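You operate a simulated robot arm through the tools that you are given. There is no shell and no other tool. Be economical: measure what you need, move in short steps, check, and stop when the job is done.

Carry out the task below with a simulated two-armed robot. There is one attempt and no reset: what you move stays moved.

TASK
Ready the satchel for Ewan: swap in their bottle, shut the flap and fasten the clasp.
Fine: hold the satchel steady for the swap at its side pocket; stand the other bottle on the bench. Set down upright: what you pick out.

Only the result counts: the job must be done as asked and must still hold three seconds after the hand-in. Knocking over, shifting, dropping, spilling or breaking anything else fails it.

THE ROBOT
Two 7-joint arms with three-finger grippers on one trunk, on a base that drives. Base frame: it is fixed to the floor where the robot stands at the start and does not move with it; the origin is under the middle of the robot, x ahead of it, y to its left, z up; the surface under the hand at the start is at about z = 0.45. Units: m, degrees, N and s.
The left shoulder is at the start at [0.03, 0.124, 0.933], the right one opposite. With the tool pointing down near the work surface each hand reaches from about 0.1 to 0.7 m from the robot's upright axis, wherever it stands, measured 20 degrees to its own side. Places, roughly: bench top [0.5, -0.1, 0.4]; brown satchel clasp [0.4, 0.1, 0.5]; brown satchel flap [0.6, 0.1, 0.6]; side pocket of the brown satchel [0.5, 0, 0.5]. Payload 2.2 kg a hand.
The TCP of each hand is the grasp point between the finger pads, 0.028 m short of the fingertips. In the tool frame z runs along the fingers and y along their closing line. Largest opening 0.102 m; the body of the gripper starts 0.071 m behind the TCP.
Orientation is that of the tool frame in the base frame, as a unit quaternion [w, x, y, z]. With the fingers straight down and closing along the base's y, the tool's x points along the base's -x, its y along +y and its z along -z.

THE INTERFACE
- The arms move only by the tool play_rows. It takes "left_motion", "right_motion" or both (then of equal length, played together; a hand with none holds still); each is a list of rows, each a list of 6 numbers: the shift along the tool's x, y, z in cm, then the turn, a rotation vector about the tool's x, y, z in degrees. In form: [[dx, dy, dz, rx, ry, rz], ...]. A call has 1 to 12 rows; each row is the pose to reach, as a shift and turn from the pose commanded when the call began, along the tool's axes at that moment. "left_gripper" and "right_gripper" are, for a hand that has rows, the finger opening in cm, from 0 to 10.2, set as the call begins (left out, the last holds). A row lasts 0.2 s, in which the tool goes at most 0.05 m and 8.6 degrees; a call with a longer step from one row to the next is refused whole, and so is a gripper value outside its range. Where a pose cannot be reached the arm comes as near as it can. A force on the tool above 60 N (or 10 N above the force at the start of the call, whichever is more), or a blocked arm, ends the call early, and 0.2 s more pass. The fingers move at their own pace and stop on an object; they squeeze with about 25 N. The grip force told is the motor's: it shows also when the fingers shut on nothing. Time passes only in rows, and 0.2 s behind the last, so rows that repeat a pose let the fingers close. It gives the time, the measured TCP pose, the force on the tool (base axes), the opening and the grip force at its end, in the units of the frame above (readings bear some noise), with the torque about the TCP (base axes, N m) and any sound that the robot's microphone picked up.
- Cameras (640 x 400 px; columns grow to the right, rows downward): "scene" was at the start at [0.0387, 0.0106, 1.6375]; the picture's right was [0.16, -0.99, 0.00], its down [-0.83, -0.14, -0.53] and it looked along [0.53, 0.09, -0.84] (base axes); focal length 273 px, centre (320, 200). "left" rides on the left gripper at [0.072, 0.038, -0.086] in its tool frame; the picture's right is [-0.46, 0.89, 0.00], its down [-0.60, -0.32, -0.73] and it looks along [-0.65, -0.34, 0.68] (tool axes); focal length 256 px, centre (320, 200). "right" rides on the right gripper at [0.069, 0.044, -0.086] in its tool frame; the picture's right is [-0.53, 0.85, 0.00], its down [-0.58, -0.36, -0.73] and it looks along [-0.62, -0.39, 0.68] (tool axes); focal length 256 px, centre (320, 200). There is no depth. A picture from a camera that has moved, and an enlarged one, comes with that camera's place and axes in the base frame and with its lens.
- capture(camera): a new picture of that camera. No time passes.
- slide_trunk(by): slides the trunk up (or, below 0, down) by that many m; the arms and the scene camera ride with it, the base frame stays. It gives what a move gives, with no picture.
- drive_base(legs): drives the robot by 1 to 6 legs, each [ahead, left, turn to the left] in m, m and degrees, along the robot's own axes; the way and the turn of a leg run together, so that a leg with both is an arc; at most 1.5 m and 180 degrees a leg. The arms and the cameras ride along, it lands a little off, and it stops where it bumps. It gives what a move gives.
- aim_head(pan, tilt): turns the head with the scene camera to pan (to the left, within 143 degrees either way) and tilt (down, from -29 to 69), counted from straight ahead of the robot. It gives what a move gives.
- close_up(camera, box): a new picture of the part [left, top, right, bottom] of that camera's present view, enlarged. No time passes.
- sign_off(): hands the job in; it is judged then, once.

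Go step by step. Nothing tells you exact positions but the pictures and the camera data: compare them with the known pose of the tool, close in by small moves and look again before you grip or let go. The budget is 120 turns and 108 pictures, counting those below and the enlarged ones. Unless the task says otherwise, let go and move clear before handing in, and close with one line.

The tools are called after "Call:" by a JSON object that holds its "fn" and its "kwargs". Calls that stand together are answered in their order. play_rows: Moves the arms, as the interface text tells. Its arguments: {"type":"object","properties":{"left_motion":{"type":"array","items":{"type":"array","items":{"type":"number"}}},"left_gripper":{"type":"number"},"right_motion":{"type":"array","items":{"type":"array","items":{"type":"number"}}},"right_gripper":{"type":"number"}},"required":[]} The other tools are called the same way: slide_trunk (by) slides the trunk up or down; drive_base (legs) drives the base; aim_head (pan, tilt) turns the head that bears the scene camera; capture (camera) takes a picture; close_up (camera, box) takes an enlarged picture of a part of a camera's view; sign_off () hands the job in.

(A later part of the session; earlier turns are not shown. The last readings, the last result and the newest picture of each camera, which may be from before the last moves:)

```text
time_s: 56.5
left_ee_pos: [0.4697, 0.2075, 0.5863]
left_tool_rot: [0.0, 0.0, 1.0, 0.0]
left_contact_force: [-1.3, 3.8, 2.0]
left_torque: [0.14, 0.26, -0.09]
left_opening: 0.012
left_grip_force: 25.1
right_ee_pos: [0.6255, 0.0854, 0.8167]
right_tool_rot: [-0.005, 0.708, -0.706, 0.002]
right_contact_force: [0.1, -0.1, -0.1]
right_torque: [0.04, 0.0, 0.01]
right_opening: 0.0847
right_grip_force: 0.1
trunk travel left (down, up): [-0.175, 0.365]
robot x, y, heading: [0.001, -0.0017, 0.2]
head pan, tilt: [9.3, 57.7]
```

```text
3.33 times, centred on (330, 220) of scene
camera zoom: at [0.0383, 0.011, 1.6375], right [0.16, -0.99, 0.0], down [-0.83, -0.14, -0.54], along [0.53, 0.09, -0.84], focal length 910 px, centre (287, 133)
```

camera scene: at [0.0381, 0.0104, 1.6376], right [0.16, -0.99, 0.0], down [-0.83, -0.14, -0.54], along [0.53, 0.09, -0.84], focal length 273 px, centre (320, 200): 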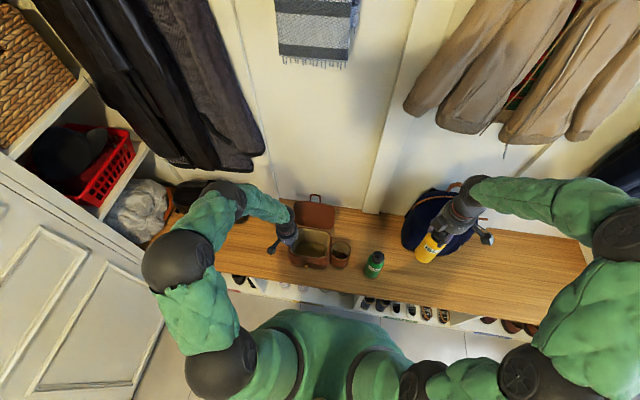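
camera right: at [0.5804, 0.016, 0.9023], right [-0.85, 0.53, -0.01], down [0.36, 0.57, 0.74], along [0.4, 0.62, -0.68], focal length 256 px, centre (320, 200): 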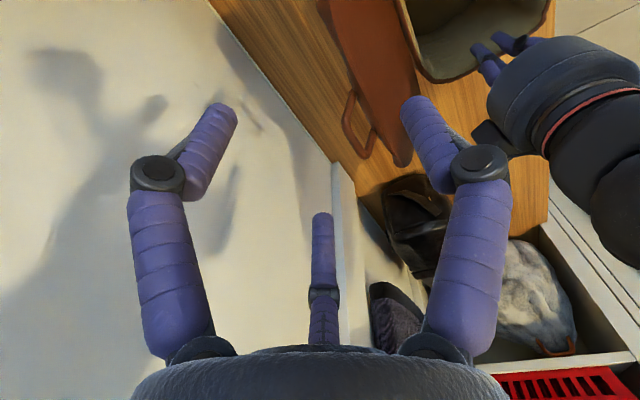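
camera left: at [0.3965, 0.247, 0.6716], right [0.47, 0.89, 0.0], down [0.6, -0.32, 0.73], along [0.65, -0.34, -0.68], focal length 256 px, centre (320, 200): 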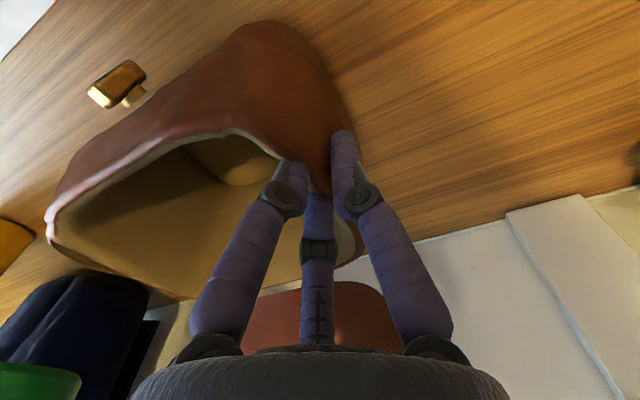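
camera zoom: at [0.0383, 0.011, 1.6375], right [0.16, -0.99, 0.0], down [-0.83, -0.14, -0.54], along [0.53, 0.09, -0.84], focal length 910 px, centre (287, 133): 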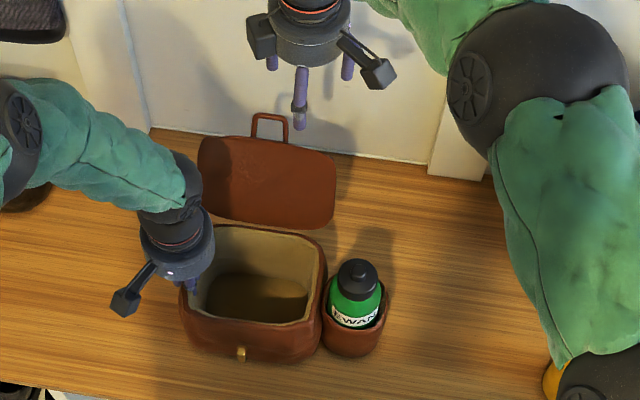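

I'll shift 2 cm back toward the robot and lower so the rear finger goes behind the panel while the front finger stays above it.

Call:
{"fn": "play_rows", "kwargs": {"right_motion": [[0, 2, 0, 0, 0, 0], [0, 2, 4, 0, 0, 0], [0, 2, 8, 0, 0, 0], [0, 2, 10, 0, 0, 0], [0, 2, 11.5, 0, 0, 0]]}}

Call:
{"fn": "capture", "kwargs": {"camera": "right"}}

Call:
{"fn": "close_up", "kwargs": {"camera": "scene", "box": [260, 160, 400, 280]}}

```text
time_s: 57.7
left_ee_pos: [0.4689, 0.2091, 0.5858]
left_tool_rot: [0.0, 0.0, 1.0, 0.0]
left_contact_force: [-1.0, 3.1, 0.9]
left_torque: [0.19, 0.08, -0.12]
left_opening: 0.0115
left_grip_force: 24.7
right_ee_pos: [0.6071, 0.0859, 0.7033]
right_tool_rot: [-0.005, 0.708, -0.706, 0.003]
right_contact_force: [-0.2, -0.5, 0.7]
right_torque: [-0.03, -0.01, 0.01]
right_opening: 0.0848
right_grip_force: 0.1
trunk travel left (down, up): [-0.175, 0.365]
robot x, y, heading: [-0.0014, 0.0014, -0.0]
head pan, tilt: [9.3, 57.7]
```

```text
47 pictures are left
camera right: at [0.5618, 0.0155, 0.7881], right [-0.85, 0.53, -0.01], down [0.36, 0.57, 0.74], along [0.4, 0.62, -0.68], focal length 256 px, centre (320, 200)
```

right: 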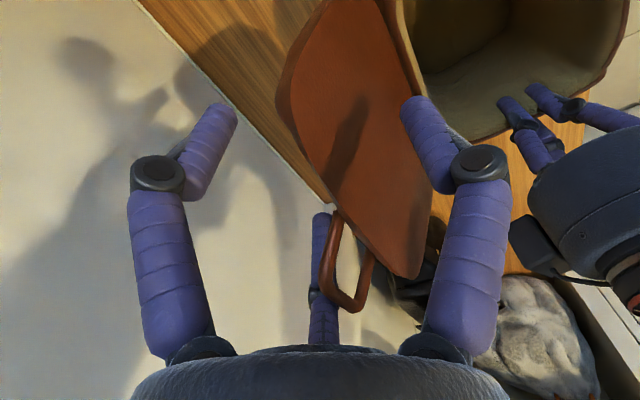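

```text
3.33 times, centred on (330, 220) of scene
camera zoom: at [0.0385, 0.011, 1.6375], right [0.16, -0.99, 0.0], down [-0.83, -0.14, -0.53], along [0.53, 0.09, -0.84], focal length 910 px, centre (287, 133)
```

zoom: 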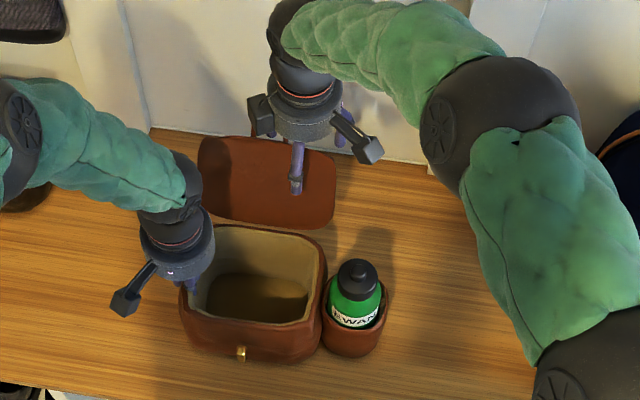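

The flap edge is between the fingers, the rear finger behind it. I'll pull forward gently, 6 cm first.

Call:
{"fn": "play_rows", "kwargs": {"right_motion": [[0, 1.5, 0, 0, 0, 0], [0, 3, 0, 0, 0, 0], [0, 4.5, 0, 0, 0, 0], [0, 6, 0, 0, 0, 0]]}}

Call:
{"fn": "close_up", "kwargs": {"camera": "scene", "box": [260, 160, 400, 280]}}

Call:
{"fn": "capture", "kwargs": {"camera": "right"}}

```text
time_s: 58.7
left_ee_pos: [0.4675, 0.2084, 0.5867]
left_tool_rot: [0.0, 0.0, 1.0, -0.001]
left_contact_force: [-2.9, 3.3, 1.2]
left_torque: [0.13, -0.11, -0.05]
left_opening: 0.0121
left_grip_force: 25.0
right_ee_pos: [0.5459, 0.084, 0.7021]
right_tool_rot: [-0.004, 0.708, -0.706, 0.002]
right_contact_force: [0.5, 0.4, -0.3]
right_torque: [0.0, 0.0, 0.0]
right_opening: 0.0851
right_grip_force: 0.2
trunk travel left (down, up): [-0.175, 0.365]
robot x, y, heading: [0.0015, -0.0007, -0.1]
head pan, tilt: [9.3, 57.7]
```

```text
3.33 times, centred on (330, 220) of scene
camera zoom: at [0.0384, 0.011, 1.6375], right [0.16, -0.99, 0.0], down [-0.83, -0.14, -0.54], along [0.53, 0.09, -0.84], focal length 910 px, centre (287, 133)
```

zoom: 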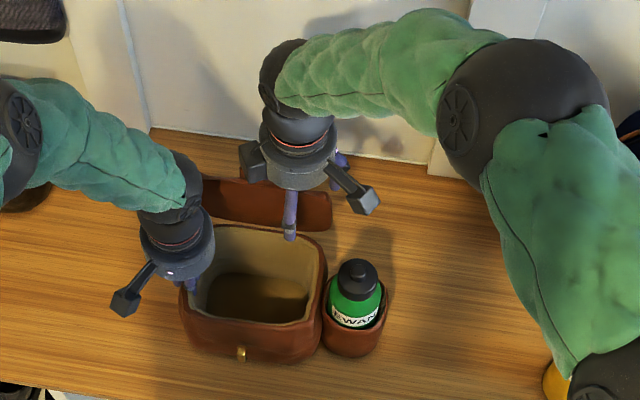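

```text
44 pictures are left
camera right: at [0.5012, 0.0135, 0.7872], right [-0.85, 0.53, -0.01], down [0.36, 0.57, 0.74], along [0.4, 0.62, -0.68], focal length 256 px, centre (320, 200)
```

right: 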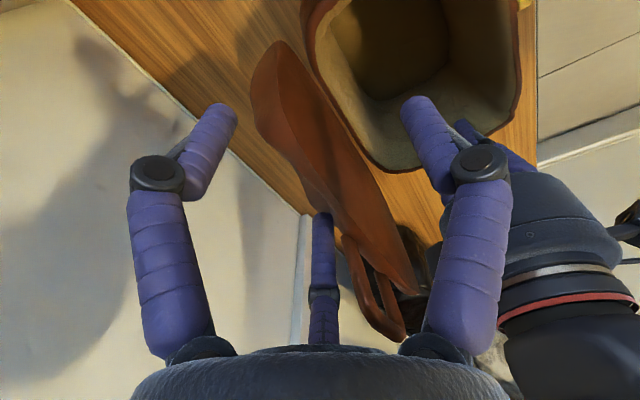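

The flap follows easily and is near upright. Before pulling on, I'll release the left hand from the wall and retreat it, as it would block the flap.

Call:
{"fn": "play_rows", "kwargs": {"left_motion": [[0, 0, 0, 0, 0, 0], [0, 0, 0, 0, 0, 0], [0, 0, -2, 0, 0, 0], [0, 0, -6, 0, 0, 0], [0, 0, -10, 0, 0, 0], [0, 3, -13, 0, 0, 0], [0, 7, -15, 0, 0, 0], [0, 11, -15, 0, 0, 0], [0, 14, -15, 0, 0, 0]], "left_gripper": 4.5}}

Call:
{"fn": "play_rows", "kwargs": {"right_motion": [[0, 1.5, 0, 0, 0, 0], [0, 3, 0, 0, 0, 0], [0, 4.5, 0, 0, 0, 0], [0, 6, 0, 0, 0, 0]]}}

Call:
{"fn": "close_up", "kwargs": {"camera": "scene", "box": [260, 160, 400, 280]}}

Call:
{"fn": "capture", "kwargs": {"camera": "left"}}

```text
time_s: 60.7
left_ee_pos: [0.4686, 0.3489, 0.7349]
left_tool_rot: [0.0, 0.001, 1.0, -0.001]
left_contact_force: [0.1, -0.3, -0.2]
left_torque: [0.03, 0.01, -0.01]
left_opening: 0.0451
left_grip_force: 0.0
right_ee_pos: [0.5454, 0.0829, 0.7019]
right_tool_rot: [-0.005, 0.707, -0.707, 0.003]
right_contact_force: [0.5, -0.3, -0.9]
right_torque: [-0.05, 0.03, -0.01]
right_opening: 0.085
right_grip_force: 0.0
trunk travel left (down, up): [-0.175, 0.365]
robot x, y, heading: [-0.0018, -0.0016, 0.1]
head pan, tilt: [9.3, 57.7]
```

```text
time_s: 61.7
left_ee_pos: [0.4668, 0.3499, 0.7349]
left_tool_rot: [0.0, 0.0, 1.0, -0.001]
left_contact_force: [0.8, 0.2, 0.6]
left_torque: [-0.03, -0.04, 0.03]
left_opening: 0.0451
left_grip_force: 0.1
right_ee_pos: [0.485, 0.0817, 0.701]
right_tool_rot: [-0.005, 0.707, -0.707, 0.003]
right_contact_force: [0.0, 0.1, 0.2]
right_torque: [-0.01, -0.02, 0.03]
right_opening: 0.0849
right_grip_force: 0.0
trunk travel left (down, up): [-0.175, 0.365]
robot x, y, heading: [-0.0014, 0.0021, 0.2]
head pan, tilt: [9.3, 57.7]
```

```text
3.33 times, centred on (330, 220) of scene
camera zoom: at [0.0383, 0.0109, 1.6375], right [0.16, -0.99, 0.0], down [-0.83, -0.14, -0.54], along [0.53, 0.09, -0.84], focal length 910 px, centre (287, 133)
```

zoom: 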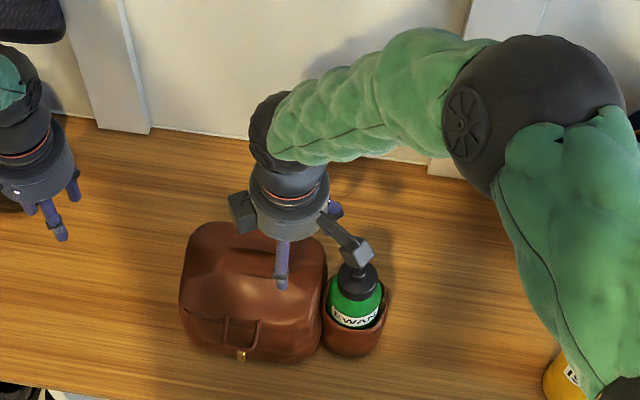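

```text
42 pictures are left
camera left: at [0.3955, 0.3877, 0.8207], right [0.47, 0.89, 0.0], down [0.6, -0.32, 0.73], along [0.65, -0.34, -0.68], focal length 256 px, centre (320, 200)
```

left: 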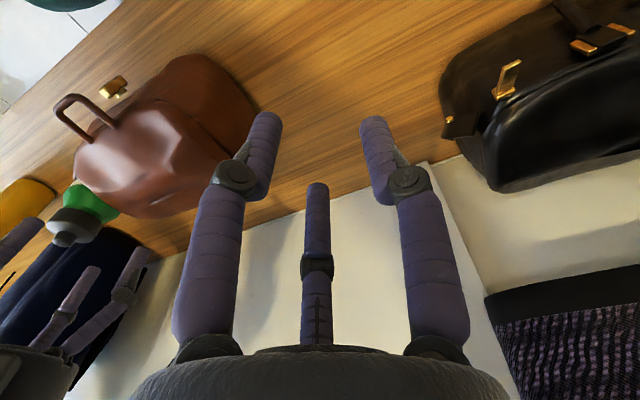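

The flap has fallen forward. I'll lift the right hand away to see how it lies.

Call:
{"fn": "play_rows", "kwargs": {"right_motion": [[0, 0, -4, 0, 0, 0], [0, 0, -8, 0, 0, 0], [4, 2, -10, 0, 0, 0], [8, 5, -12, 0, 0, 0], [12, 8, -12, 0, 0, 0], [16, 8, -12, 0, 0, 0]]}}

Call:
{"fn": "close_up", "kwargs": {"camera": "scene", "box": [270, 200, 360, 280]}}

Call:
{"fn": "close_up", "kwargs": {"camera": "left", "box": [20, 40, 270, 230]}}

```text
refused: row 4 steps farther than a row can; nothing moved
```

```text
5.00 times, centred on (315, 240) of scene
camera zoom: at [0.0383, 0.0109, 1.6375], right [0.16, -0.99, 0.0], down [-0.83, -0.14, -0.54], along [0.53, 0.09, -0.84], focal length 1364 px, centre (345, 0)
```

zoom: 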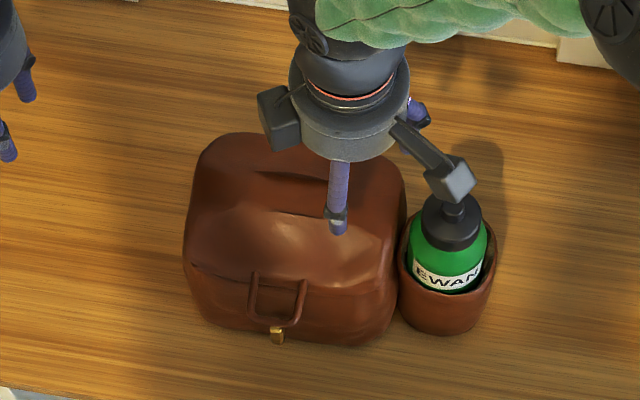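

```text
2.11 times, centred on (145, 135) of left
camera zoom: at [0.3955, 0.3877, 0.8207], right [0.47, 0.89, 0.0], down [0.6, -0.32, 0.73], along [0.65, -0.34, -0.68], focal length 539 px, centre (688, 337)
```

zoom: 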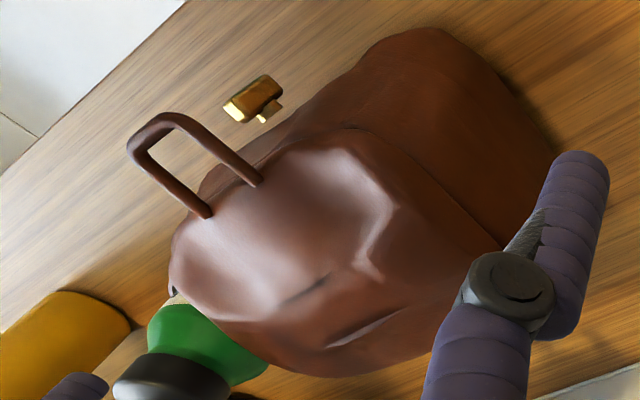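

The flap lies over the opening; its pull-loop sticks out over the clasp, which is a turn-button. I'll close the right fingers and press gently on the flap's front edge to make sure it is fully shut.

Call:
{"fn": "play_rows", "kwargs": {"right_motion": [[0, 0, -1, 0, 0, 0], [-2, 2.5, -1, 0, 0, 0], [-4, 4.5, -1, 0, 0, 0], [-4, 4.5, 2, 0, 0, 0], [-4, 4.5, 4, 0, 0, 0], [-4, 4.5, 5, 0, 0, 0]], "right_gripper": 0}}

Call:
{"fn": "play_rows", "kwargs": {"right_motion": [[0, 0, 0.5, 0, 0, 0], [0, 0, 1, 0, 0, 0], [0, 0, 1.5, 0, 0, 0]]}}

Call:
{"fn": "close_up", "kwargs": {"camera": "left", "box": [20, 40, 270, 230]}}

```text
time_s: 63.1
left_ee_pos: [0.4668, 0.3487, 0.7336]
left_tool_rot: [0.0, 0.0, 1.0, -0.001]
left_contact_force: [0.2, 0.4, -1.0]
left_torque: [0.01, 0.01, 0.02]
left_opening: 0.0452
left_grip_force: 0.0
right_ee_pos: [0.4413, 0.1248, 0.6496]
right_tool_rot: [-0.005, 0.707, -0.707, 0.002]
right_contact_force: [0.1, -0.9, 0.3]
right_torque: [0.01, -0.01, 0.02]
right_opening: 0.0022
right_grip_force: 24.8
trunk travel left (down, up): [-0.175, 0.365]
robot x, y, heading: [-0.0033, -0.0007, 0.1]
head pan, tilt: [9.3, 57.7]
```

```text
time_s: 63.9
left_ee_pos: [0.468, 0.3491, 0.7344]
left_tool_rot: [0.001, 0.0, 1.0, -0.001]
left_contact_force: [0.1, 0.9, -0.8]
left_torque: [0.01, 0.0, 0.01]
left_opening: 0.0448
left_grip_force: 0.1
right_ee_pos: [0.4415, 0.1232, 0.6367]
right_tool_rot: [-0.006, 0.708, -0.706, 0.003]
right_contact_force: [-2.9, -1.5, 8.4]
right_torque: [-0.12, 0.01, -0.04]
right_opening: 0.0022
right_grip_force: 25.1
trunk travel left (down, up): [-0.175, 0.365]
robot x, y, heading: [-0.0001, -0.0003, 0.1]
head pan, tilt: [9.3, 57.7]
```

```text
2.11 times, centred on (145, 135) of left
camera zoom: at [0.395, 0.3875, 0.8212], right [0.47, 0.89, 0.0], down [0.6, -0.32, 0.73], along [0.65, -0.34, -0.68], focal length 539 px, centre (688, 337)
```

zoom: 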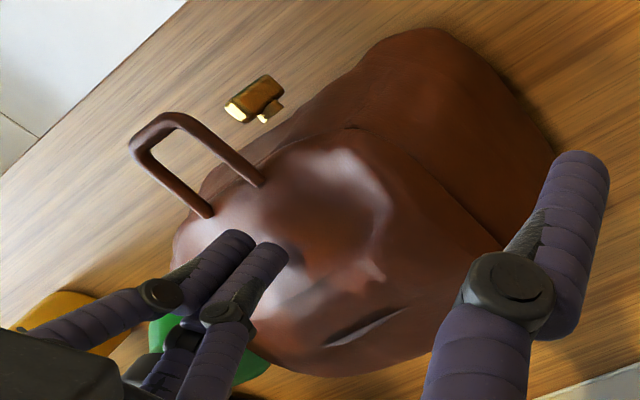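

Contact at z ≈ 0.609 and nothing gives. A little firmer press to be sure, then retreat the right hand.

Call:
{"fn": "play_rows", "kwargs": {"right_motion": [[0, 0, 0.4, 0, 0, 0], [0, 0, 0.7, 0, 0, 0]]}}

Call:
{"fn": "play_rows", "kwargs": {"right_motion": [[0, 0, -4, 0, 0, 0], [0, 0, -8, 0, 0, 0], [0, 0, -12, 0, 0, 0], [4, 0, -14, 0, 0, 0], [8, 0, -14, 0, 0, 0], [12, 0, -14, 0, 0, 0], [16, 0, -14, 0, 0, 0], [20, 0, -14, 0, 0, 0], [24, 0, -14, 0, 0, 0], [28, 0, -14, 0, 0, 0]]}}

Call:
{"fn": "close_up", "kwargs": {"camera": "left", "box": [20, 40, 270, 230]}}

Call:
{"fn": "close_up", "kwargs": {"camera": "scene", "box": [270, 200, 360, 280]}}

```text
time_s: 64.6
left_ee_pos: [0.4658, 0.3485, 0.7354]
left_tool_rot: [0.001, 0.001, 1.0, -0.001]
left_contact_force: [-0.7, 0.1, 0.1]
left_torque: [-0.02, 0.03, 0.0]
left_opening: 0.0452
left_grip_force: 0.1
right_ee_pos: [0.4416, 0.1236, 0.6342]
right_tool_rot: [-0.006, 0.707, -0.707, 0.005]
right_contact_force: [-18.9, -6.7, 44.6]
right_torque: [-0.22, 0.22, -0.1]
right_opening: 0.0024
right_grip_force: 25.2
trunk travel left (down, up): [-0.175, 0.365]
robot x, y, heading: [-0.0004, 0.0005, 0.1]
head pan, tilt: [9.3, 57.7]
stopped in row 2 (right hand): the force on the tool passed its limit at 64 N (the readings are from after the stop); the commanded pose is now the measured one
```

```text
time_s: 66.8
left_ee_pos: [0.467, 0.3484, 0.7346]
left_tool_rot: [0.0, 0.001, 1.0, -0.001]
left_contact_force: [-0.1, 0.7, 0.5]
left_torque: [0.02, -0.04, 0.0]
left_opening: 0.0453
left_grip_force: 0.1
right_ee_pos: [0.4405, -0.157, 0.7695]
right_tool_rot: [-0.006, 0.707, -0.707, 0.004]
right_contact_force: [0.8, -0.2, -0.4]
right_torque: [0.02, -0.02, -0.01]
right_opening: 0.0024
right_grip_force: 25.1
trunk travel left (down, up): [-0.175, 0.365]
robot x, y, heading: [-0.0004, 0.0012, -0.1]
head pan, tilt: [9.3, 57.7]
```

```text
2.11 times, centred on (145, 135) of left
camera zoom: at [0.3951, 0.3871, 0.8209], right [0.47, 0.89, 0.0], down [0.6, -0.32, 0.73], along [0.65, -0.34, -0.68], focal length 539 px, centre (688, 337)
```

zoom: 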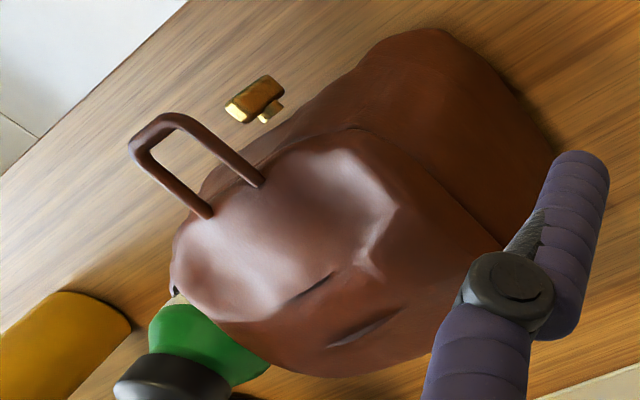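

```text
5.00 times, centred on (315, 240) of scene
camera zoom: at [0.038, 0.0098, 1.6375], right [0.16, -0.99, 0.0], down [-0.83, -0.14, -0.54], along [0.53, 0.09, -0.84], focal length 1364 px, centre (345, 0)
```

zoom: 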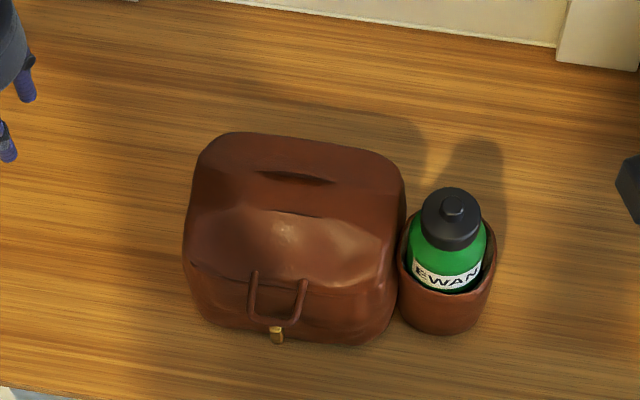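

The flap is shut and the satchel unmoved. Now the clasp: I'll bring the left hand round in front, pitched 45° forward-down, to reach the button below the loop.

Call:
{"fn": "play_rows", "kwargs": {"left_motion": [[4, 0, 0, 0, -7.5, 0], [8, 0, 0, 0, -15, 0], [12, -1, 0, 0, -22.5, 0], [16, -3, 0, 0, -30, 0], [17, -6, 0, 0, -37.5, 0], [17, -10, 2, 0, -45, 0], [17, -14, 4, 0, -45, 0], [17, -18, 6, 0, -45, 0], [17, -22.3, 8, 0, -45, 0], [17, -22.3, 10, 0, -45, 0], [17, -22.3, 10, 0, -45, 0]]}}

Call:
{"fn": "capture", "kwargs": {"camera": "left"}}

Call:
{"fn": "capture", "kwargs": {"camera": "scene"}}

```text
time_s: 69.4
left_ee_pos: [0.326, 0.145, 0.6394]
left_tool_rot: [0.406, -0.005, 0.914, 0.016]
left_contact_force: [0.3, -0.3, -0.1]
left_torque: [0.0, 0.03, -0.01]
left_opening: 0.0452
left_grip_force: 0.0
right_ee_pos: [0.4411, -0.1551, 0.77]
right_tool_rot: [-0.005, 0.707, -0.707, 0.004]
right_contact_force: [1.1, 0.0, 0.8]
right_torque: [0.02, -0.02, 0.02]
right_opening: 0.0024
right_grip_force: 24.6
trunk travel left (down, up): [-0.175, 0.365]
robot x, y, heading: [-0.0002, 0.0002, -0.0]
head pan, tilt: [9.3, 57.7]
stopped in row 11 (left hand): the arm was blocked; the commanded pose is now the measured one
```

```text
36 pictures are left
camera left: at [0.2136, 0.1804, 0.6447], right [0.29, 0.88, 0.37], down [-0.13, -0.34, 0.93], along [0.95, -0.32, 0.02], focal length 256 px, centre (320, 200)
```

left: 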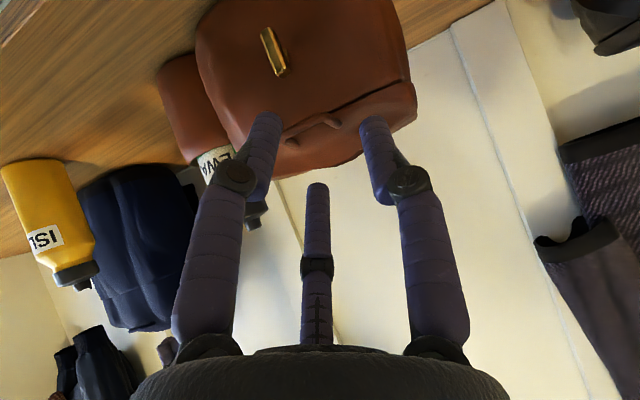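

```text
35 pictures are left
camera scene: at [0.0381, 0.0106, 1.6375], right [0.16, -0.99, 0.0], down [-0.83, -0.14, -0.53], along [0.53, 0.09, -0.84], focal length 273 px, centre (320, 200)
```

scene: 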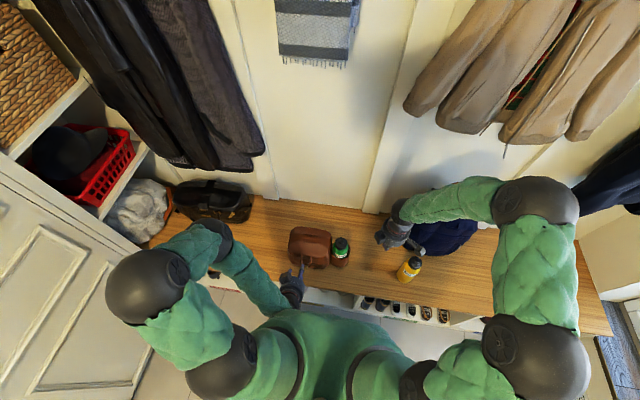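

The arm is folded too close to the body. The view shows the clasp bar standing vertical. I'll back the base off 18 cm for room.

Call:
{"fn": "drive_base", "kwargs": {"legs": [[-0.18, 0, 0]]}}

Call:
{"fn": "capture", "kwargs": {"camera": "left"}}

```text
time_s: 70.9
left_ee_pos: [0.147, 0.145, 0.6398]
left_tool_rot: [0.407, -0.003, 0.913, 0.015]
left_contact_force: [0.6, -0.3, 0.2]
left_torque: [0.01, -0.01, 0.04]
left_opening: 0.0453
left_grip_force: 0.0
right_ee_pos: [0.2602, -0.1582, 0.7697]
right_tool_rot: [-0.006, 0.708, -0.706, 0.004]
right_contact_force: [-0.9, -1.1, -0.3]
right_torque: [-0.01, -0.03, 0.0]
right_opening: 0.0023
right_grip_force: 24.9
trunk travel left (down, up): [-0.175, 0.365]
robot x, y, heading: [-0.1812, 0.0019, -0.2]
head pan, tilt: [9.3, 57.7]
```

```text
34 pictures are left
camera left: at [0.0335, 0.1803, 0.6449], right [0.29, 0.88, 0.37], down [-0.13, -0.34, 0.93], along [0.95, -0.32, 0.02], focal length 256 px, centre (320, 200)
```

left: 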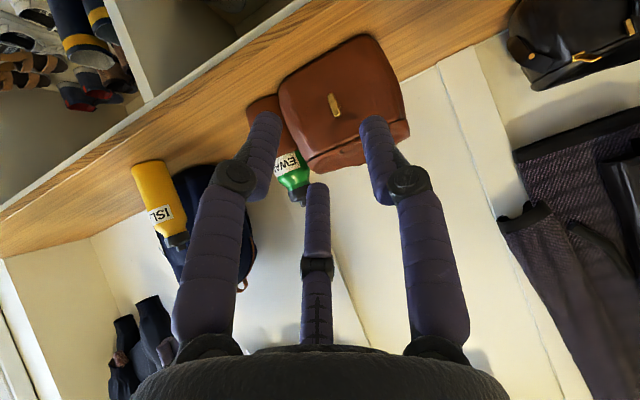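

Clasp button at (0.397, 0.127, 0.534). I'll advance the left hand to 10 cm short of it along its pointing direction.

Call:
{"fn": "play_rows", "kwargs": {"left_motion": [[-2.2, -0.6, 3.9, 0, 0, 0], [-4.4, -1.2, 7.8, 0, 0, 0], [-6.6, -1.9, 11.7, 0, 0, 0], [-8.9, -2.5, 15.6, 0, 0, 0], [-8.9, -2.5, 15.6, 0, 0, 0]], "left_gripper": 4}}

Call:
{"fn": "capture", "kwargs": {"camera": "left"}}

```text
time_s: 72.1
left_ee_pos: [0.3235, 0.1228, 0.6012]
left_tool_rot: [0.406, -0.004, 0.914, 0.015]
left_contact_force: [-0.5, -0.3, -0.2]
left_torque: [0.05, 0.02, -0.01]
left_opening: 0.0402
left_grip_force: 0.1
right_ee_pos: [0.2607, -0.1583, 0.7701]
right_tool_rot: [0.006, -0.707, 0.707, -0.003]
right_contact_force: [0.5, 0.2, 0.5]
right_torque: [-0.02, 0.04, 0.01]
right_opening: 0.002
right_grip_force: 25.1
trunk travel left (down, up): [-0.175, 0.365]
robot x, y, heading: [-0.1804, 0.0005, 0.1]
head pan, tilt: [9.3, 57.7]
```

```text
33 pictures are left
camera left: at [0.2099, 0.1592, 0.607], right [0.29, 0.88, 0.37], down [-0.13, -0.34, 0.93], along [0.95, -0.32, 0.02], focal length 256 px, centre (320, 200)
```

left: 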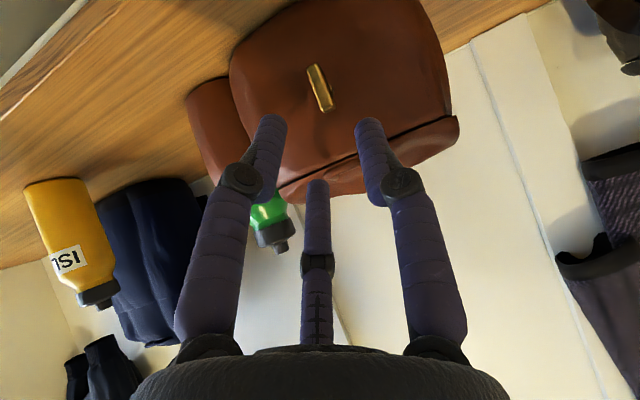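

Exactly on the line to the clasp. Advancing slowly along the tool axis.

Call:
{"fn": "play_rows", "kwargs": {"left_motion": [[0, 0, 2, 0, 0, 0], [0, 0, 4, 0, 0, 0], [0, 0, 5.5, 0, 0, 0], [0, 0, 5.5, 0, 0, 0]]}}

Call:
{"fn": "capture", "kwargs": {"camera": "left"}}

```text
time_s: 73.1
left_ee_pos: [0.3642, 0.1248, 0.5638]
left_tool_rot: [0.407, -0.004, 0.913, 0.015]
left_contact_force: [0.3, 0.3, -0.4]
left_torque: [0.0, 0.03, 0.02]
left_opening: 0.0401
left_grip_force: 0.1
right_ee_pos: [0.2603, -0.158, 0.7692]
right_tool_rot: [0.006, -0.707, 0.707, -0.003]
right_contact_force: [-0.3, 0.3, -0.4]
right_torque: [-0.03, -0.01, 0.03]
right_opening: 0.0025
right_grip_force: 24.9
trunk travel left (down, up): [-0.175, 0.365]
robot x, y, heading: [-0.178, 0.0003, 0.0]
head pan, tilt: [9.3, 57.7]
```

```text
32 pictures are left
camera left: at [0.2508, 0.1612, 0.569], right [0.29, 0.88, 0.37], down [-0.13, -0.34, 0.93], along [0.95, -0.32, 0.02], focal length 256 px, centre (320, 200)
```

left: 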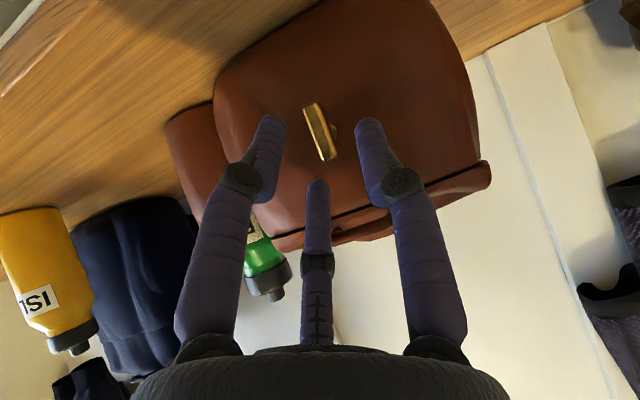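

On line; 2.2 cm more brings the pads around the button.

Call:
{"fn": "play_rows", "kwargs": {"left_motion": [[0, 0, 1, 0, 0, 0], [0, 0, 1.8, 0, 0, 0], [0, 0, 2.2, 0, 0, 0], [0, 0, 2.2, 0, 0, 0]]}}

Call:
{"fn": "capture", "kwargs": {"camera": "left"}}

```text
time_s: 74.1
left_ee_pos: [0.3813, 0.1249, 0.55]
left_tool_rot: [0.405, -0.003, 0.914, 0.015]
left_contact_force: [-4.4, -0.9, 0.9]
left_torque: [-0.05, -0.09, -0.11]
left_opening: 0.0396
left_grip_force: 0.0
right_ee_pos: [0.2608, -0.1579, 0.7698]
right_tool_rot: [0.005, -0.707, 0.707, -0.002]
right_contact_force: [-0.3, 0.8, 0.2]
right_torque: [-0.02, 0.01, 0.01]
right_opening: 0.0022
right_grip_force: 25.0
trunk travel left (down, up): [-0.175, 0.365]
robot x, y, heading: [-0.1805, 0.001, 0.1]
head pan, tilt: [9.3, 57.7]
```

```text
31 pictures are left
camera left: at [0.2676, 0.1616, 0.555], right [0.29, 0.88, 0.37], down [-0.13, -0.34, 0.93], along [0.95, -0.32, 0.02], focal length 256 px, centre (320, 200)
```

left: 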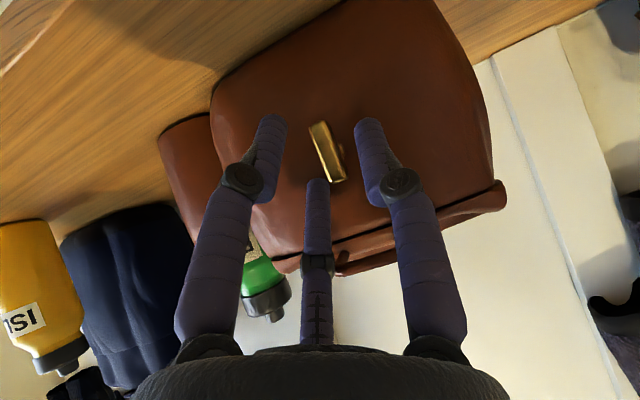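

Tips brush the leather. I'll back off 2 mm, centre 3 mm sideways and close on the button.

Call:
{"fn": "play_rows", "kwargs": {"left_motion": [[-0.1, 0.3, -0.2, 0, 0, 0]]}}

Call:
{"fn": "play_rows", "kwargs": {"left_motion": [[0, 0, 0, 0, 0, 0], [0, 0, 0, 0, 0, 0], [0, 0, 0, 0, 0, 0]], "left_gripper": 0}}

Call:
{"fn": "capture", "kwargs": {"camera": "left"}}

```text
time_s: 74.5
left_ee_pos: [0.3815, 0.1281, 0.5529]
left_tool_rot: [0.407, -0.004, 0.913, 0.015]
left_contact_force: [-2.3, -0.2, 1.5]
left_torque: [0.01, 0.03, -0.06]
left_opening: 0.0397
left_grip_force: 0.1
right_ee_pos: [0.2608, -0.1567, 0.7684]
right_tool_rot: [0.006, -0.707, 0.707, -0.003]
right_contact_force: [-0.6, 0.6, 0.5]
right_torque: [0.0, 0.0, 0.0]
right_opening: 0.0023
right_grip_force: 24.7
trunk travel left (down, up): [-0.175, 0.365]
robot x, y, heading: [-0.1795, 0.0017, 0.4]
head pan, tilt: [9.3, 57.7]
```

```text
time_s: 75.3
left_ee_pos: [0.3808, 0.1277, 0.5528]
left_tool_rot: [0.408, -0.003, 0.913, 0.015]
left_contact_force: [3.3, -7.0, 5.0]
left_torque: [0.17, -0.25, -0.48]
left_opening: 0.019
left_grip_force: 25.5
right_ee_pos: [0.261, -0.1579, 0.7687]
right_tool_rot: [-0.006, 0.707, -0.707, 0.002]
right_contact_force: [0.1, -1.2, -0.5]
right_torque: [0.02, -0.02, -0.02]
right_opening: 0.002
right_grip_force: 25.3
trunk travel left (down, up): [-0.175, 0.365]
robot x, y, heading: [-0.1837, -0.0004, 0.3]
head pan, tilt: [9.3, 57.7]
```

```text
30 pictures are left
camera left: at [0.268, 0.1644, 0.5579], right [0.29, 0.88, 0.37], down [-0.14, -0.34, 0.93], along [0.95, -0.32, 0.02], focal length 256 px, centre (320, 200)
```

left: 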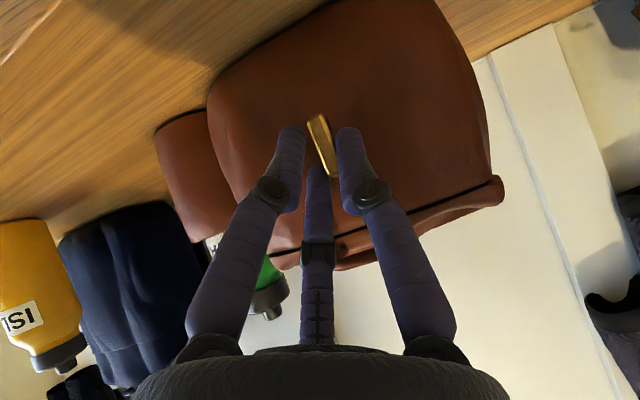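

The button is gripped (1.9 cm). I'll try turning it about its axis by 15°, the hand swinging toward the left side, and watch the torque.

Call:
{"fn": "play_rows", "kwargs": {"left_motion": [[0.02, 0.21, 0.01, 5.0, 0.13, -5.6], [0.06, 0.43, 0.04, 10.0, 0.27, -11.1], [0.06, 0.43, 0.04, 10.0, 0.27, -11.1]]}}

Call:
{"fn": "capture", "kwargs": {"camera": "left"}}

```text
time_s: 76.1
left_ee_pos: [0.3788, 0.1337, 0.5505]
left_tool_rot: [0.402, -0.057, 0.908, -0.104]
left_contact_force: [-0.6, -5.3, 8.7]
left_torque: [0.93, 0.31, -0.44]
left_opening: 0.0244
left_grip_force: 24.9
right_ee_pos: [0.2606, -0.157, 0.7701]
right_tool_rot: [-0.006, 0.708, -0.707, 0.003]
right_contact_force: [-0.3, 0.0, -0.7]
right_torque: [0.0, 0.0, -0.02]
right_opening: 0.002
right_grip_force: 24.9
trunk travel left (down, up): [-0.175, 0.365]
robot x, y, heading: [-0.1782, 0.0013, 0.1]
head pan, tilt: [9.3, 57.7]
```

```text
29 pictures are left
camera left: at [0.2657, 0.1694, 0.5469], right [0.29, 0.95, 0.13], down [-0.13, -0.09, 0.99], along [0.95, -0.31, 0.1], focal length 256 px, centre (320, 200)
```

left: 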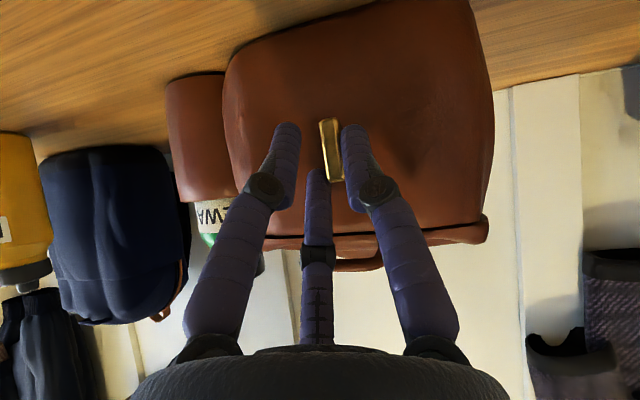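

The button resists this way (torque 0.9 N m, fingers pushed apart), so this is its stop. I'll turn back and 15° the other way.

Call:
{"fn": "play_rows", "kwargs": {"left_motion": [[0.02, -0.21, 0.01, -5.0, -0.13, 5.6], [0.05, -0.42, 0.03, -10.0, -0.27, 11.1], [0.11, -0.63, 0.08, -15, -0.4, 16.7], [0.19, -0.83, 0.15, -20, -0.53, 22.3], [0.19, -0.83, 0.15, -20, -0.53, 22.3]]}}

Call:
{"fn": "capture", "kwargs": {"camera": "left"}}

```text
time_s: 77.3
left_ee_pos: [0.377, 0.1244, 0.5502]
left_tool_rot: [0.402, 0.049, 0.904, 0.135]
left_contact_force: [-3.2, 0.5, -0.5]
left_torque: [0.01, 0.36, -0.25]
left_opening: 0.0169
left_grip_force: 25.2
right_ee_pos: [0.2603, -0.158, 0.7695]
right_tool_rot: [0.005, -0.707, 0.707, -0.003]
right_contact_force: [-0.4, -0.4, 0.1]
right_torque: [0.03, -0.05, 0.0]
right_opening: 0.0021
right_grip_force: 24.6
trunk travel left (down, up): [-0.175, 0.365]
robot x, y, heading: [-0.1804, -0.0014, 0.0]
head pan, tilt: [9.3, 57.7]
```

```text
28 pictures are left
camera left: at [0.2646, 0.1583, 0.5641], right [0.3, 0.76, 0.58], down [-0.13, -0.57, 0.81], along [0.95, -0.32, -0.07], focal length 256 px, centre (320, 200)
```

left: 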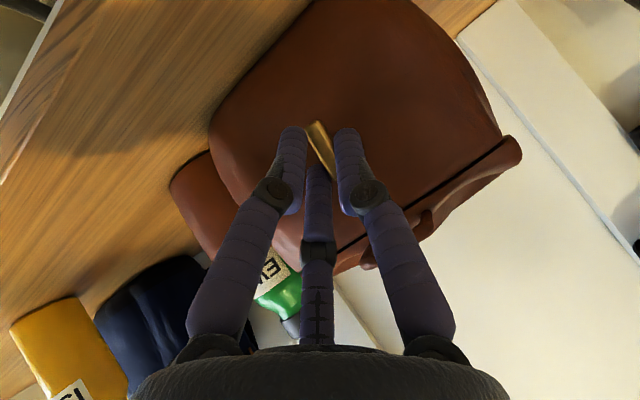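

The button turns freely this way (no torque, still gripped). Continue turning 45° further.

Call:
{"fn": "play_rows", "kwargs": {"left_motion": [[0.02, -0.22, 0.01, -5.0, -0.13, 5.57], [0.05, -0.43, 0.04, -10, -0.27, 11.1], [0.11, -0.63, 0.08, -15, -0.4, 16.7], [0.19, -0.82, 0.15, -20, -0.53, 22.3], [0.28, -1.0, 0.23, -25.05, -0.66, 27.9], [0.39, -1.16, 0.32, -30.1, -0.8, 33.4], [0.39, -1.16, 0.32, -30.1, -0.8, 33.4]]}}

Call:
{"fn": "capture", "kwargs": {"camera": "left"}}

Call:
{"fn": "capture", "kwargs": {"camera": "scene"}}

```text
time_s: 78.9
left_ee_pos: [0.3788, 0.1136, 0.5426]
left_tool_rot: [0.354, 0.201, 0.784, 0.469]
left_contact_force: [-1.3, 1.9, -0.4]
left_torque: [-0.1, 0.63, 0.12]
left_opening: 0.0168
left_grip_force: 25.1
right_ee_pos: [0.2607, -0.1582, 0.7698]
right_tool_rot: [0.006, -0.707, 0.707, -0.004]
right_contact_force: [1.1, 1.1, -1.1]
right_torque: [-0.01, 0.01, 0.0]
right_opening: 0.0023
right_grip_force: 24.7
trunk travel left (down, up): [-0.175, 0.365]
robot x, y, heading: [-0.1769, -0.0009, 0.2]
head pan, tilt: [9.3, 57.7]
```

```text
27 pictures are left
camera left: at [0.266, 0.128, 0.5754], right [0.3, 0.12, 0.95], down [-0.13, -0.98, 0.17], along [0.95, -0.18, -0.27], focal length 256 px, centre (320, 200)
```

left: 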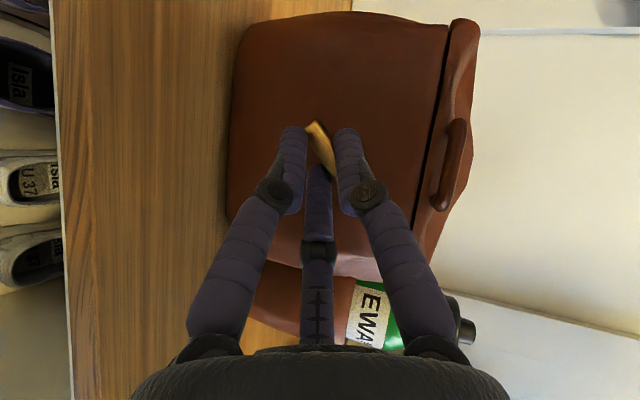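

```text
26 pictures are left
camera scene: at [-0.1408, 0.0107, 1.6375], right [0.16, -0.99, 0.0], down [-0.83, -0.14, -0.53], along [0.53, 0.09, -0.85], focal length 273 px, centre (320, 200)
```

scene: 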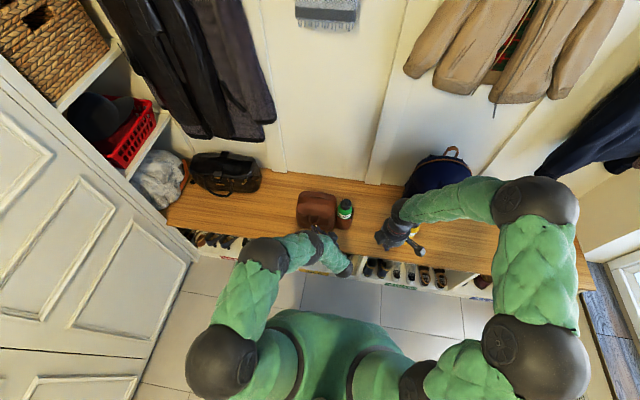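

The bar follows, about 60° turned. Another 30° (and slightly on) to the stop.

Call:
{"fn": "play_rows", "kwargs": {"left_motion": [[0.02, -0.22, 0.01, -5.0, -0.13, 5.57], [0.05, -0.43, 0.04, -10, -0.27, 11.1], [0.11, -0.63, 0.08, -15, -0.4, 16.7], [0.19, -0.82, 0.15, -20, -0.53, 22.3], [0.19, -0.82, 0.15, -20, -0.53, 22.3]]}}

Call:
{"fn": "capture", "kwargs": {"camera": "left"}}

```text
time_s: 80.1
left_ee_pos: [0.3738, 0.1171, 0.5452]
left_tool_rot: [0.289, 0.287, 0.636, 0.656]
left_contact_force: [1.6, -2.3, -5.9]
left_torque: [-0.09, 0.44, 0.05]
left_opening: 0.0172
left_grip_force: 24.8
left hand out of reach, approached as far as the arm can: row 4, 5
right_ee_pos: [0.2611, -0.1578, 0.7694]
right_tool_rot: [0.005, -0.707, 0.707, -0.003]
right_contact_force: [0.8, 0.2, 0.8]
right_torque: [-0.01, -0.01, -0.02]
right_opening: 0.0022
right_grip_force: 25.1
trunk travel left (down, up): [-0.175, 0.365]
robot x, y, heading: [-0.1809, 0.0028, 0.0]
head pan, tilt: [9.3, 57.7]
```

```text
25 pictures are left
camera left: at [0.2615, 0.113, 0.5816], right [0.3, -0.37, 0.88], down [-0.13, -0.93, -0.34], along [0.95, -0.02, -0.33], focal length 256 px, centre (320, 200)
```

left: 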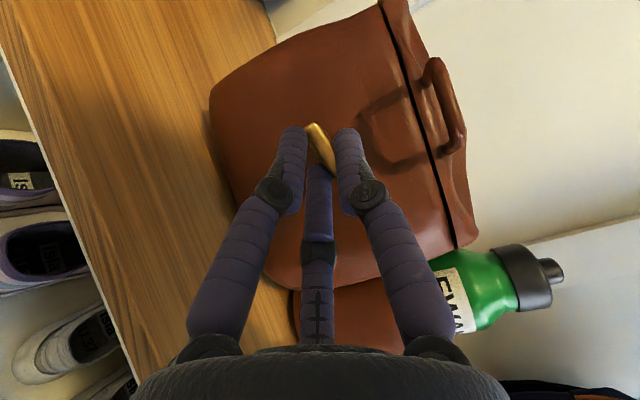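

The hand has turned the button about 90° with little torque. I'll release, back straight off along the tool and look at the bar.

Call:
{"fn": "play_rows", "kwargs": {"left_motion": [[0, 0, 0, 0, 0, 0], [0, 0, 0, 0, 0, 0], [0, 0, -2, 0, 0, 0], [0, 0, -4, 0, 0, 0], [0, 0, -6, 0, 0, 0], [0, 0, -8, 0, 0, 0]], "left_gripper": 5}}

Call:
{"fn": "capture", "kwargs": {"camera": "left"}}

Call:
{"fn": "close_up", "kwargs": {"camera": "scene", "box": [280, 170, 380, 270]}}

```text
time_s: 81.5
left_ee_pos: [0.3126, 0.0667, 0.5478]
left_tool_rot: [0.289, 0.286, 0.636, 0.656]
left_contact_force: [-0.3, 0.1, 0.3]
left_torque: [0.0, 0.01, -0.02]
left_opening: 0.0498
left_grip_force: 0.1
left hand out of reach, approached as far as the arm can: row 6
right_ee_pos: [0.2614, -0.1574, 0.7697]
right_tool_rot: [-0.006, 0.707, -0.707, 0.003]
right_contact_force: [0.5, 0.4, 0.1]
right_torque: [0.02, -0.01, -0.01]
right_opening: 0.0023
right_grip_force: 24.8
trunk travel left (down, up): [-0.175, 0.365]
robot x, y, heading: [-0.1776, -0.0027, 0.2]
head pan, tilt: [9.3, 57.7]
```

```text
24 pictures are left
camera left: at [0.2003, 0.062, 0.5839], right [0.3, -0.37, 0.88], down [-0.13, -0.93, -0.34], along [0.95, -0.02, -0.32], focal length 256 px, centre (320, 200)
```

left: 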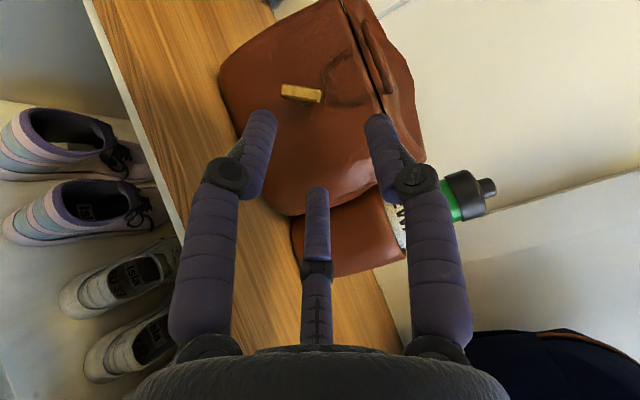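

```text
4.00 times, centred on (330, 220) of scene
camera zoom: at [-0.1416, 0.0103, 1.6375], right [0.16, -0.99, 0.0], down [-0.83, -0.14, -0.54], along [0.53, 0.09, -0.84], focal length 1092 px, centre (280, 120)
```

zoom: 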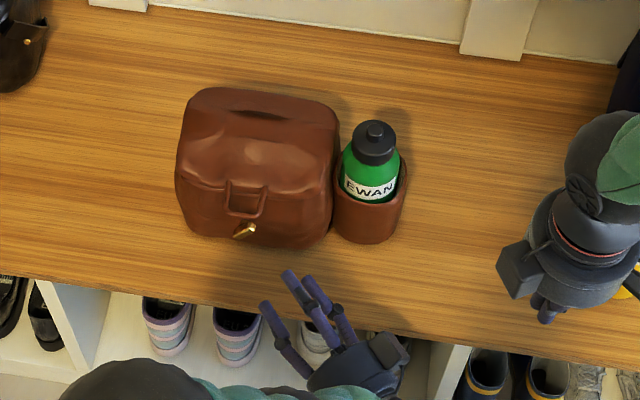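

While gripped the bar was horizontal, but now it stands about 36° from vertical. I'll wait a moment and look closely whether it is still moving.

Call:
{"fn": "play_rows", "kwargs": {"left_motion": [[0, 0, 0, 0, 0, 0], [0, 0, 0, 0, 0, 0], [0, 0, 0, 0, 0, 0]]}}

Call:
{"fn": "close_up", "kwargs": {"camera": "left", "box": [240, 50, 400, 150]}}

Call:
{"fn": "close_up", "kwargs": {"camera": "scene", "box": [320, 210, 360, 240]}}

```text
time_s: 82.3
left_ee_pos: [0.3132, 0.0675, 0.5466]
left_tool_rot: [0.289, 0.286, 0.636, 0.656]
left_contact_force: [0.5, 0.8, 0.3]
left_torque: [0.01, 0.01, -0.02]
left_opening: 0.0499
left_grip_force: 0.1
right_ee_pos: [0.2613, -0.1577, 0.7689]
right_tool_rot: [0.006, -0.707, 0.707, -0.003]
right_contact_force: [0.4, 0.2, 0.3]
right_torque: [0.04, 0.03, -0.04]
right_opening: 0.0025
right_grip_force: 25.0
trunk travel left (down, up): [-0.175, 0.365]
robot x, y, heading: [-0.1808, 0.0017, 0.0]
head pan, tilt: [9.3, 57.7]
```

```text
4.00 times, centred on (320, 100) of left
camera zoom: at [0.2007, 0.0621, 0.5838], right [0.3, -0.37, 0.88], down [-0.13, -0.93, -0.34], along [0.95, -0.02, -0.33], focal length 1024 px, centre (320, 600)
```

zoom: 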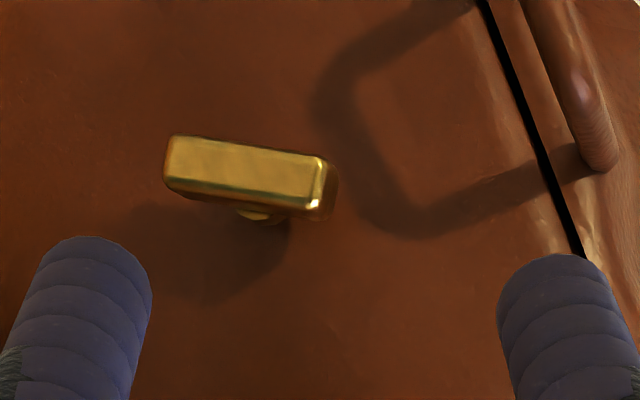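

```text
13.33 times, centred on (340, 225) of scene
camera zoom: at [-0.1413, 0.0105, 1.6375], right [0.16, -0.99, 0.0], down [-0.83, -0.14, -0.53], along [0.53, 0.09, -0.84], focal length 3639 px, centre (53, -133)
```

zoom: 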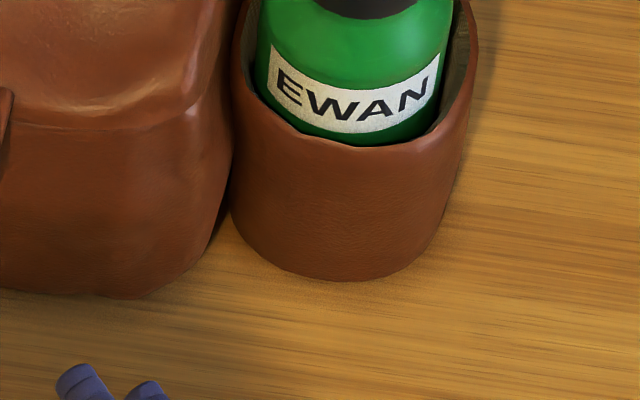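

The bar rests 36° from vertical: the hand had drifted 1 cm high at its reach limit and lost the last part. I'll lower the trunk 1.3 cm so the hand is level with the button, then re-enter and squeeze the bar horizontal between upper and lower finger.

Call:
{"fn": "slide_trunk", "kwargs": {"by": -0.013}}

Call:
{"fn": "play_rows", "kwargs": {"left_motion": [[-0.6, 0, 1.5, 0, 0, 0], [-1.15, 0, 3, 0, 0, 0], [-1.15, 0, 4.5, 0, 0, 0], [-1.15, 0, 5.5, 0, 0, 0], [-1.15, 0, 5.5, 0, 0, 0]]}}

Call:
{"fn": "capture", "kwargs": {"camera": "left"}}

```text
time_s: 82.9
left_ee_pos: [0.3142, 0.0662, 0.5361]
left_tool_rot: [0.289, 0.285, 0.635, 0.657]
left_contact_force: [0.3, -0.3, 0.4]
left_torque: [0.01, -0.01, 0.02]
left_opening: 0.0497
left_grip_force: 0.0
right_ee_pos: [0.2602, -0.1565, 0.757]
right_tool_rot: [-0.006, 0.707, -0.707, 0.003]
right_contact_force: [1.0, -0.2, -0.2]
right_torque: [-0.01, 0.0, -0.02]
right_opening: 0.0022
right_grip_force: 24.7
trunk travel left (down, up): [-0.162, 0.378]
robot x, y, heading: [-0.1805, 0.0034, 0.3]
head pan, tilt: [9.3, 57.7]
```

```text
time_s: 84.1
left_ee_pos: [0.3615, 0.0965, 0.536]
left_tool_rot: [0.29, 0.286, 0.636, 0.656]
left_contact_force: [0.2, 0.4, 0.5]
left_torque: [0.02, -0.01, 0.0]
left_opening: 0.0498
left_grip_force: 0.1
right_ee_pos: [0.2609, -0.1566, 0.7564]
right_tool_rot: [-0.005, 0.707, -0.707, 0.003]
right_contact_force: [-0.6, 0.3, -0.3]
right_torque: [-0.03, 0.01, 0.01]
right_opening: 0.0022
right_grip_force: 24.8
trunk travel left (down, up): [-0.162, 0.378]
robot x, y, heading: [-0.1779, 0.0054, 0.2]
head pan, tilt: [9.3, 57.7]
```

```text
20 pictures are left
camera left: at [0.2492, 0.0916, 0.5724], right [0.3, -0.37, 0.88], down [-0.13, -0.93, -0.34], along [0.95, -0.02, -0.33], focal length 256 px, centre (320, 200)
```

left: 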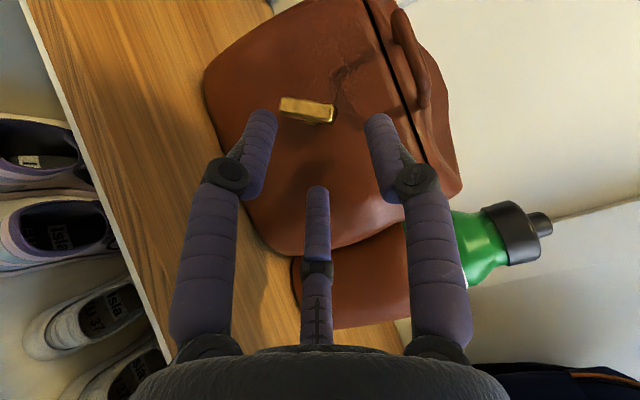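

The button now appears at y ≈ 0.139 (the satchel has been dragged about 1 cm). I'll adjust sideways and close in around it.

Call:
{"fn": "play_rows", "kwargs": {"left_motion": [[0.78, -0.2, 0.5, 0, 0, 0], [0.78, -0.2, 1.5, 0, 0, 0], [0.78, -0.2, 2.3, 0, 0, 0], [0.78, -0.2, 2.8, 0, 0, 0], [0.78, -0.2, 2.8, 0, 0, 0]]}}

Call:
{"fn": "capture", "kwargs": {"camera": "left"}}

```text
time_s: 85.3
left_ee_pos: [0.3774, 0.119, 0.5348]
left_tool_rot: [0.289, 0.286, 0.636, 0.655]
left_contact_force: [-3.6, -0.4, -1.8]
left_torque: [0.01, 0.17, 0.01]
left_opening: 0.0499
left_grip_force: 0.1
right_ee_pos: [0.2616, -0.1569, 0.7569]
right_tool_rot: [-0.005, 0.707, -0.707, 0.003]
right_contact_force: [-0.1, -0.1, 0.5]
right_torque: [0.0, 0.01, 0.01]
right_opening: 0.0022
right_grip_force: 24.9
trunk travel left (down, up): [-0.162, 0.378]
robot x, y, heading: [-0.1794, 0.0036, -0.1]
head pan, tilt: [9.3, 57.7]
```

```text
19 pictures are left
camera left: at [0.2644, 0.1149, 0.5709], right [0.3, -0.37, 0.88], down [-0.13, -0.93, -0.34], along [0.95, -0.02, -0.33], focal length 256 px, centre (320, 200)
```

left: 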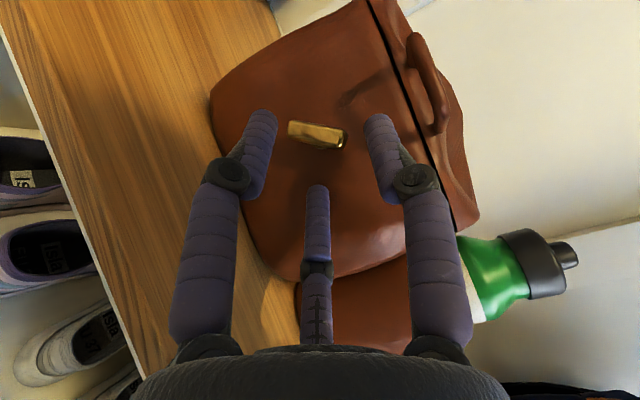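

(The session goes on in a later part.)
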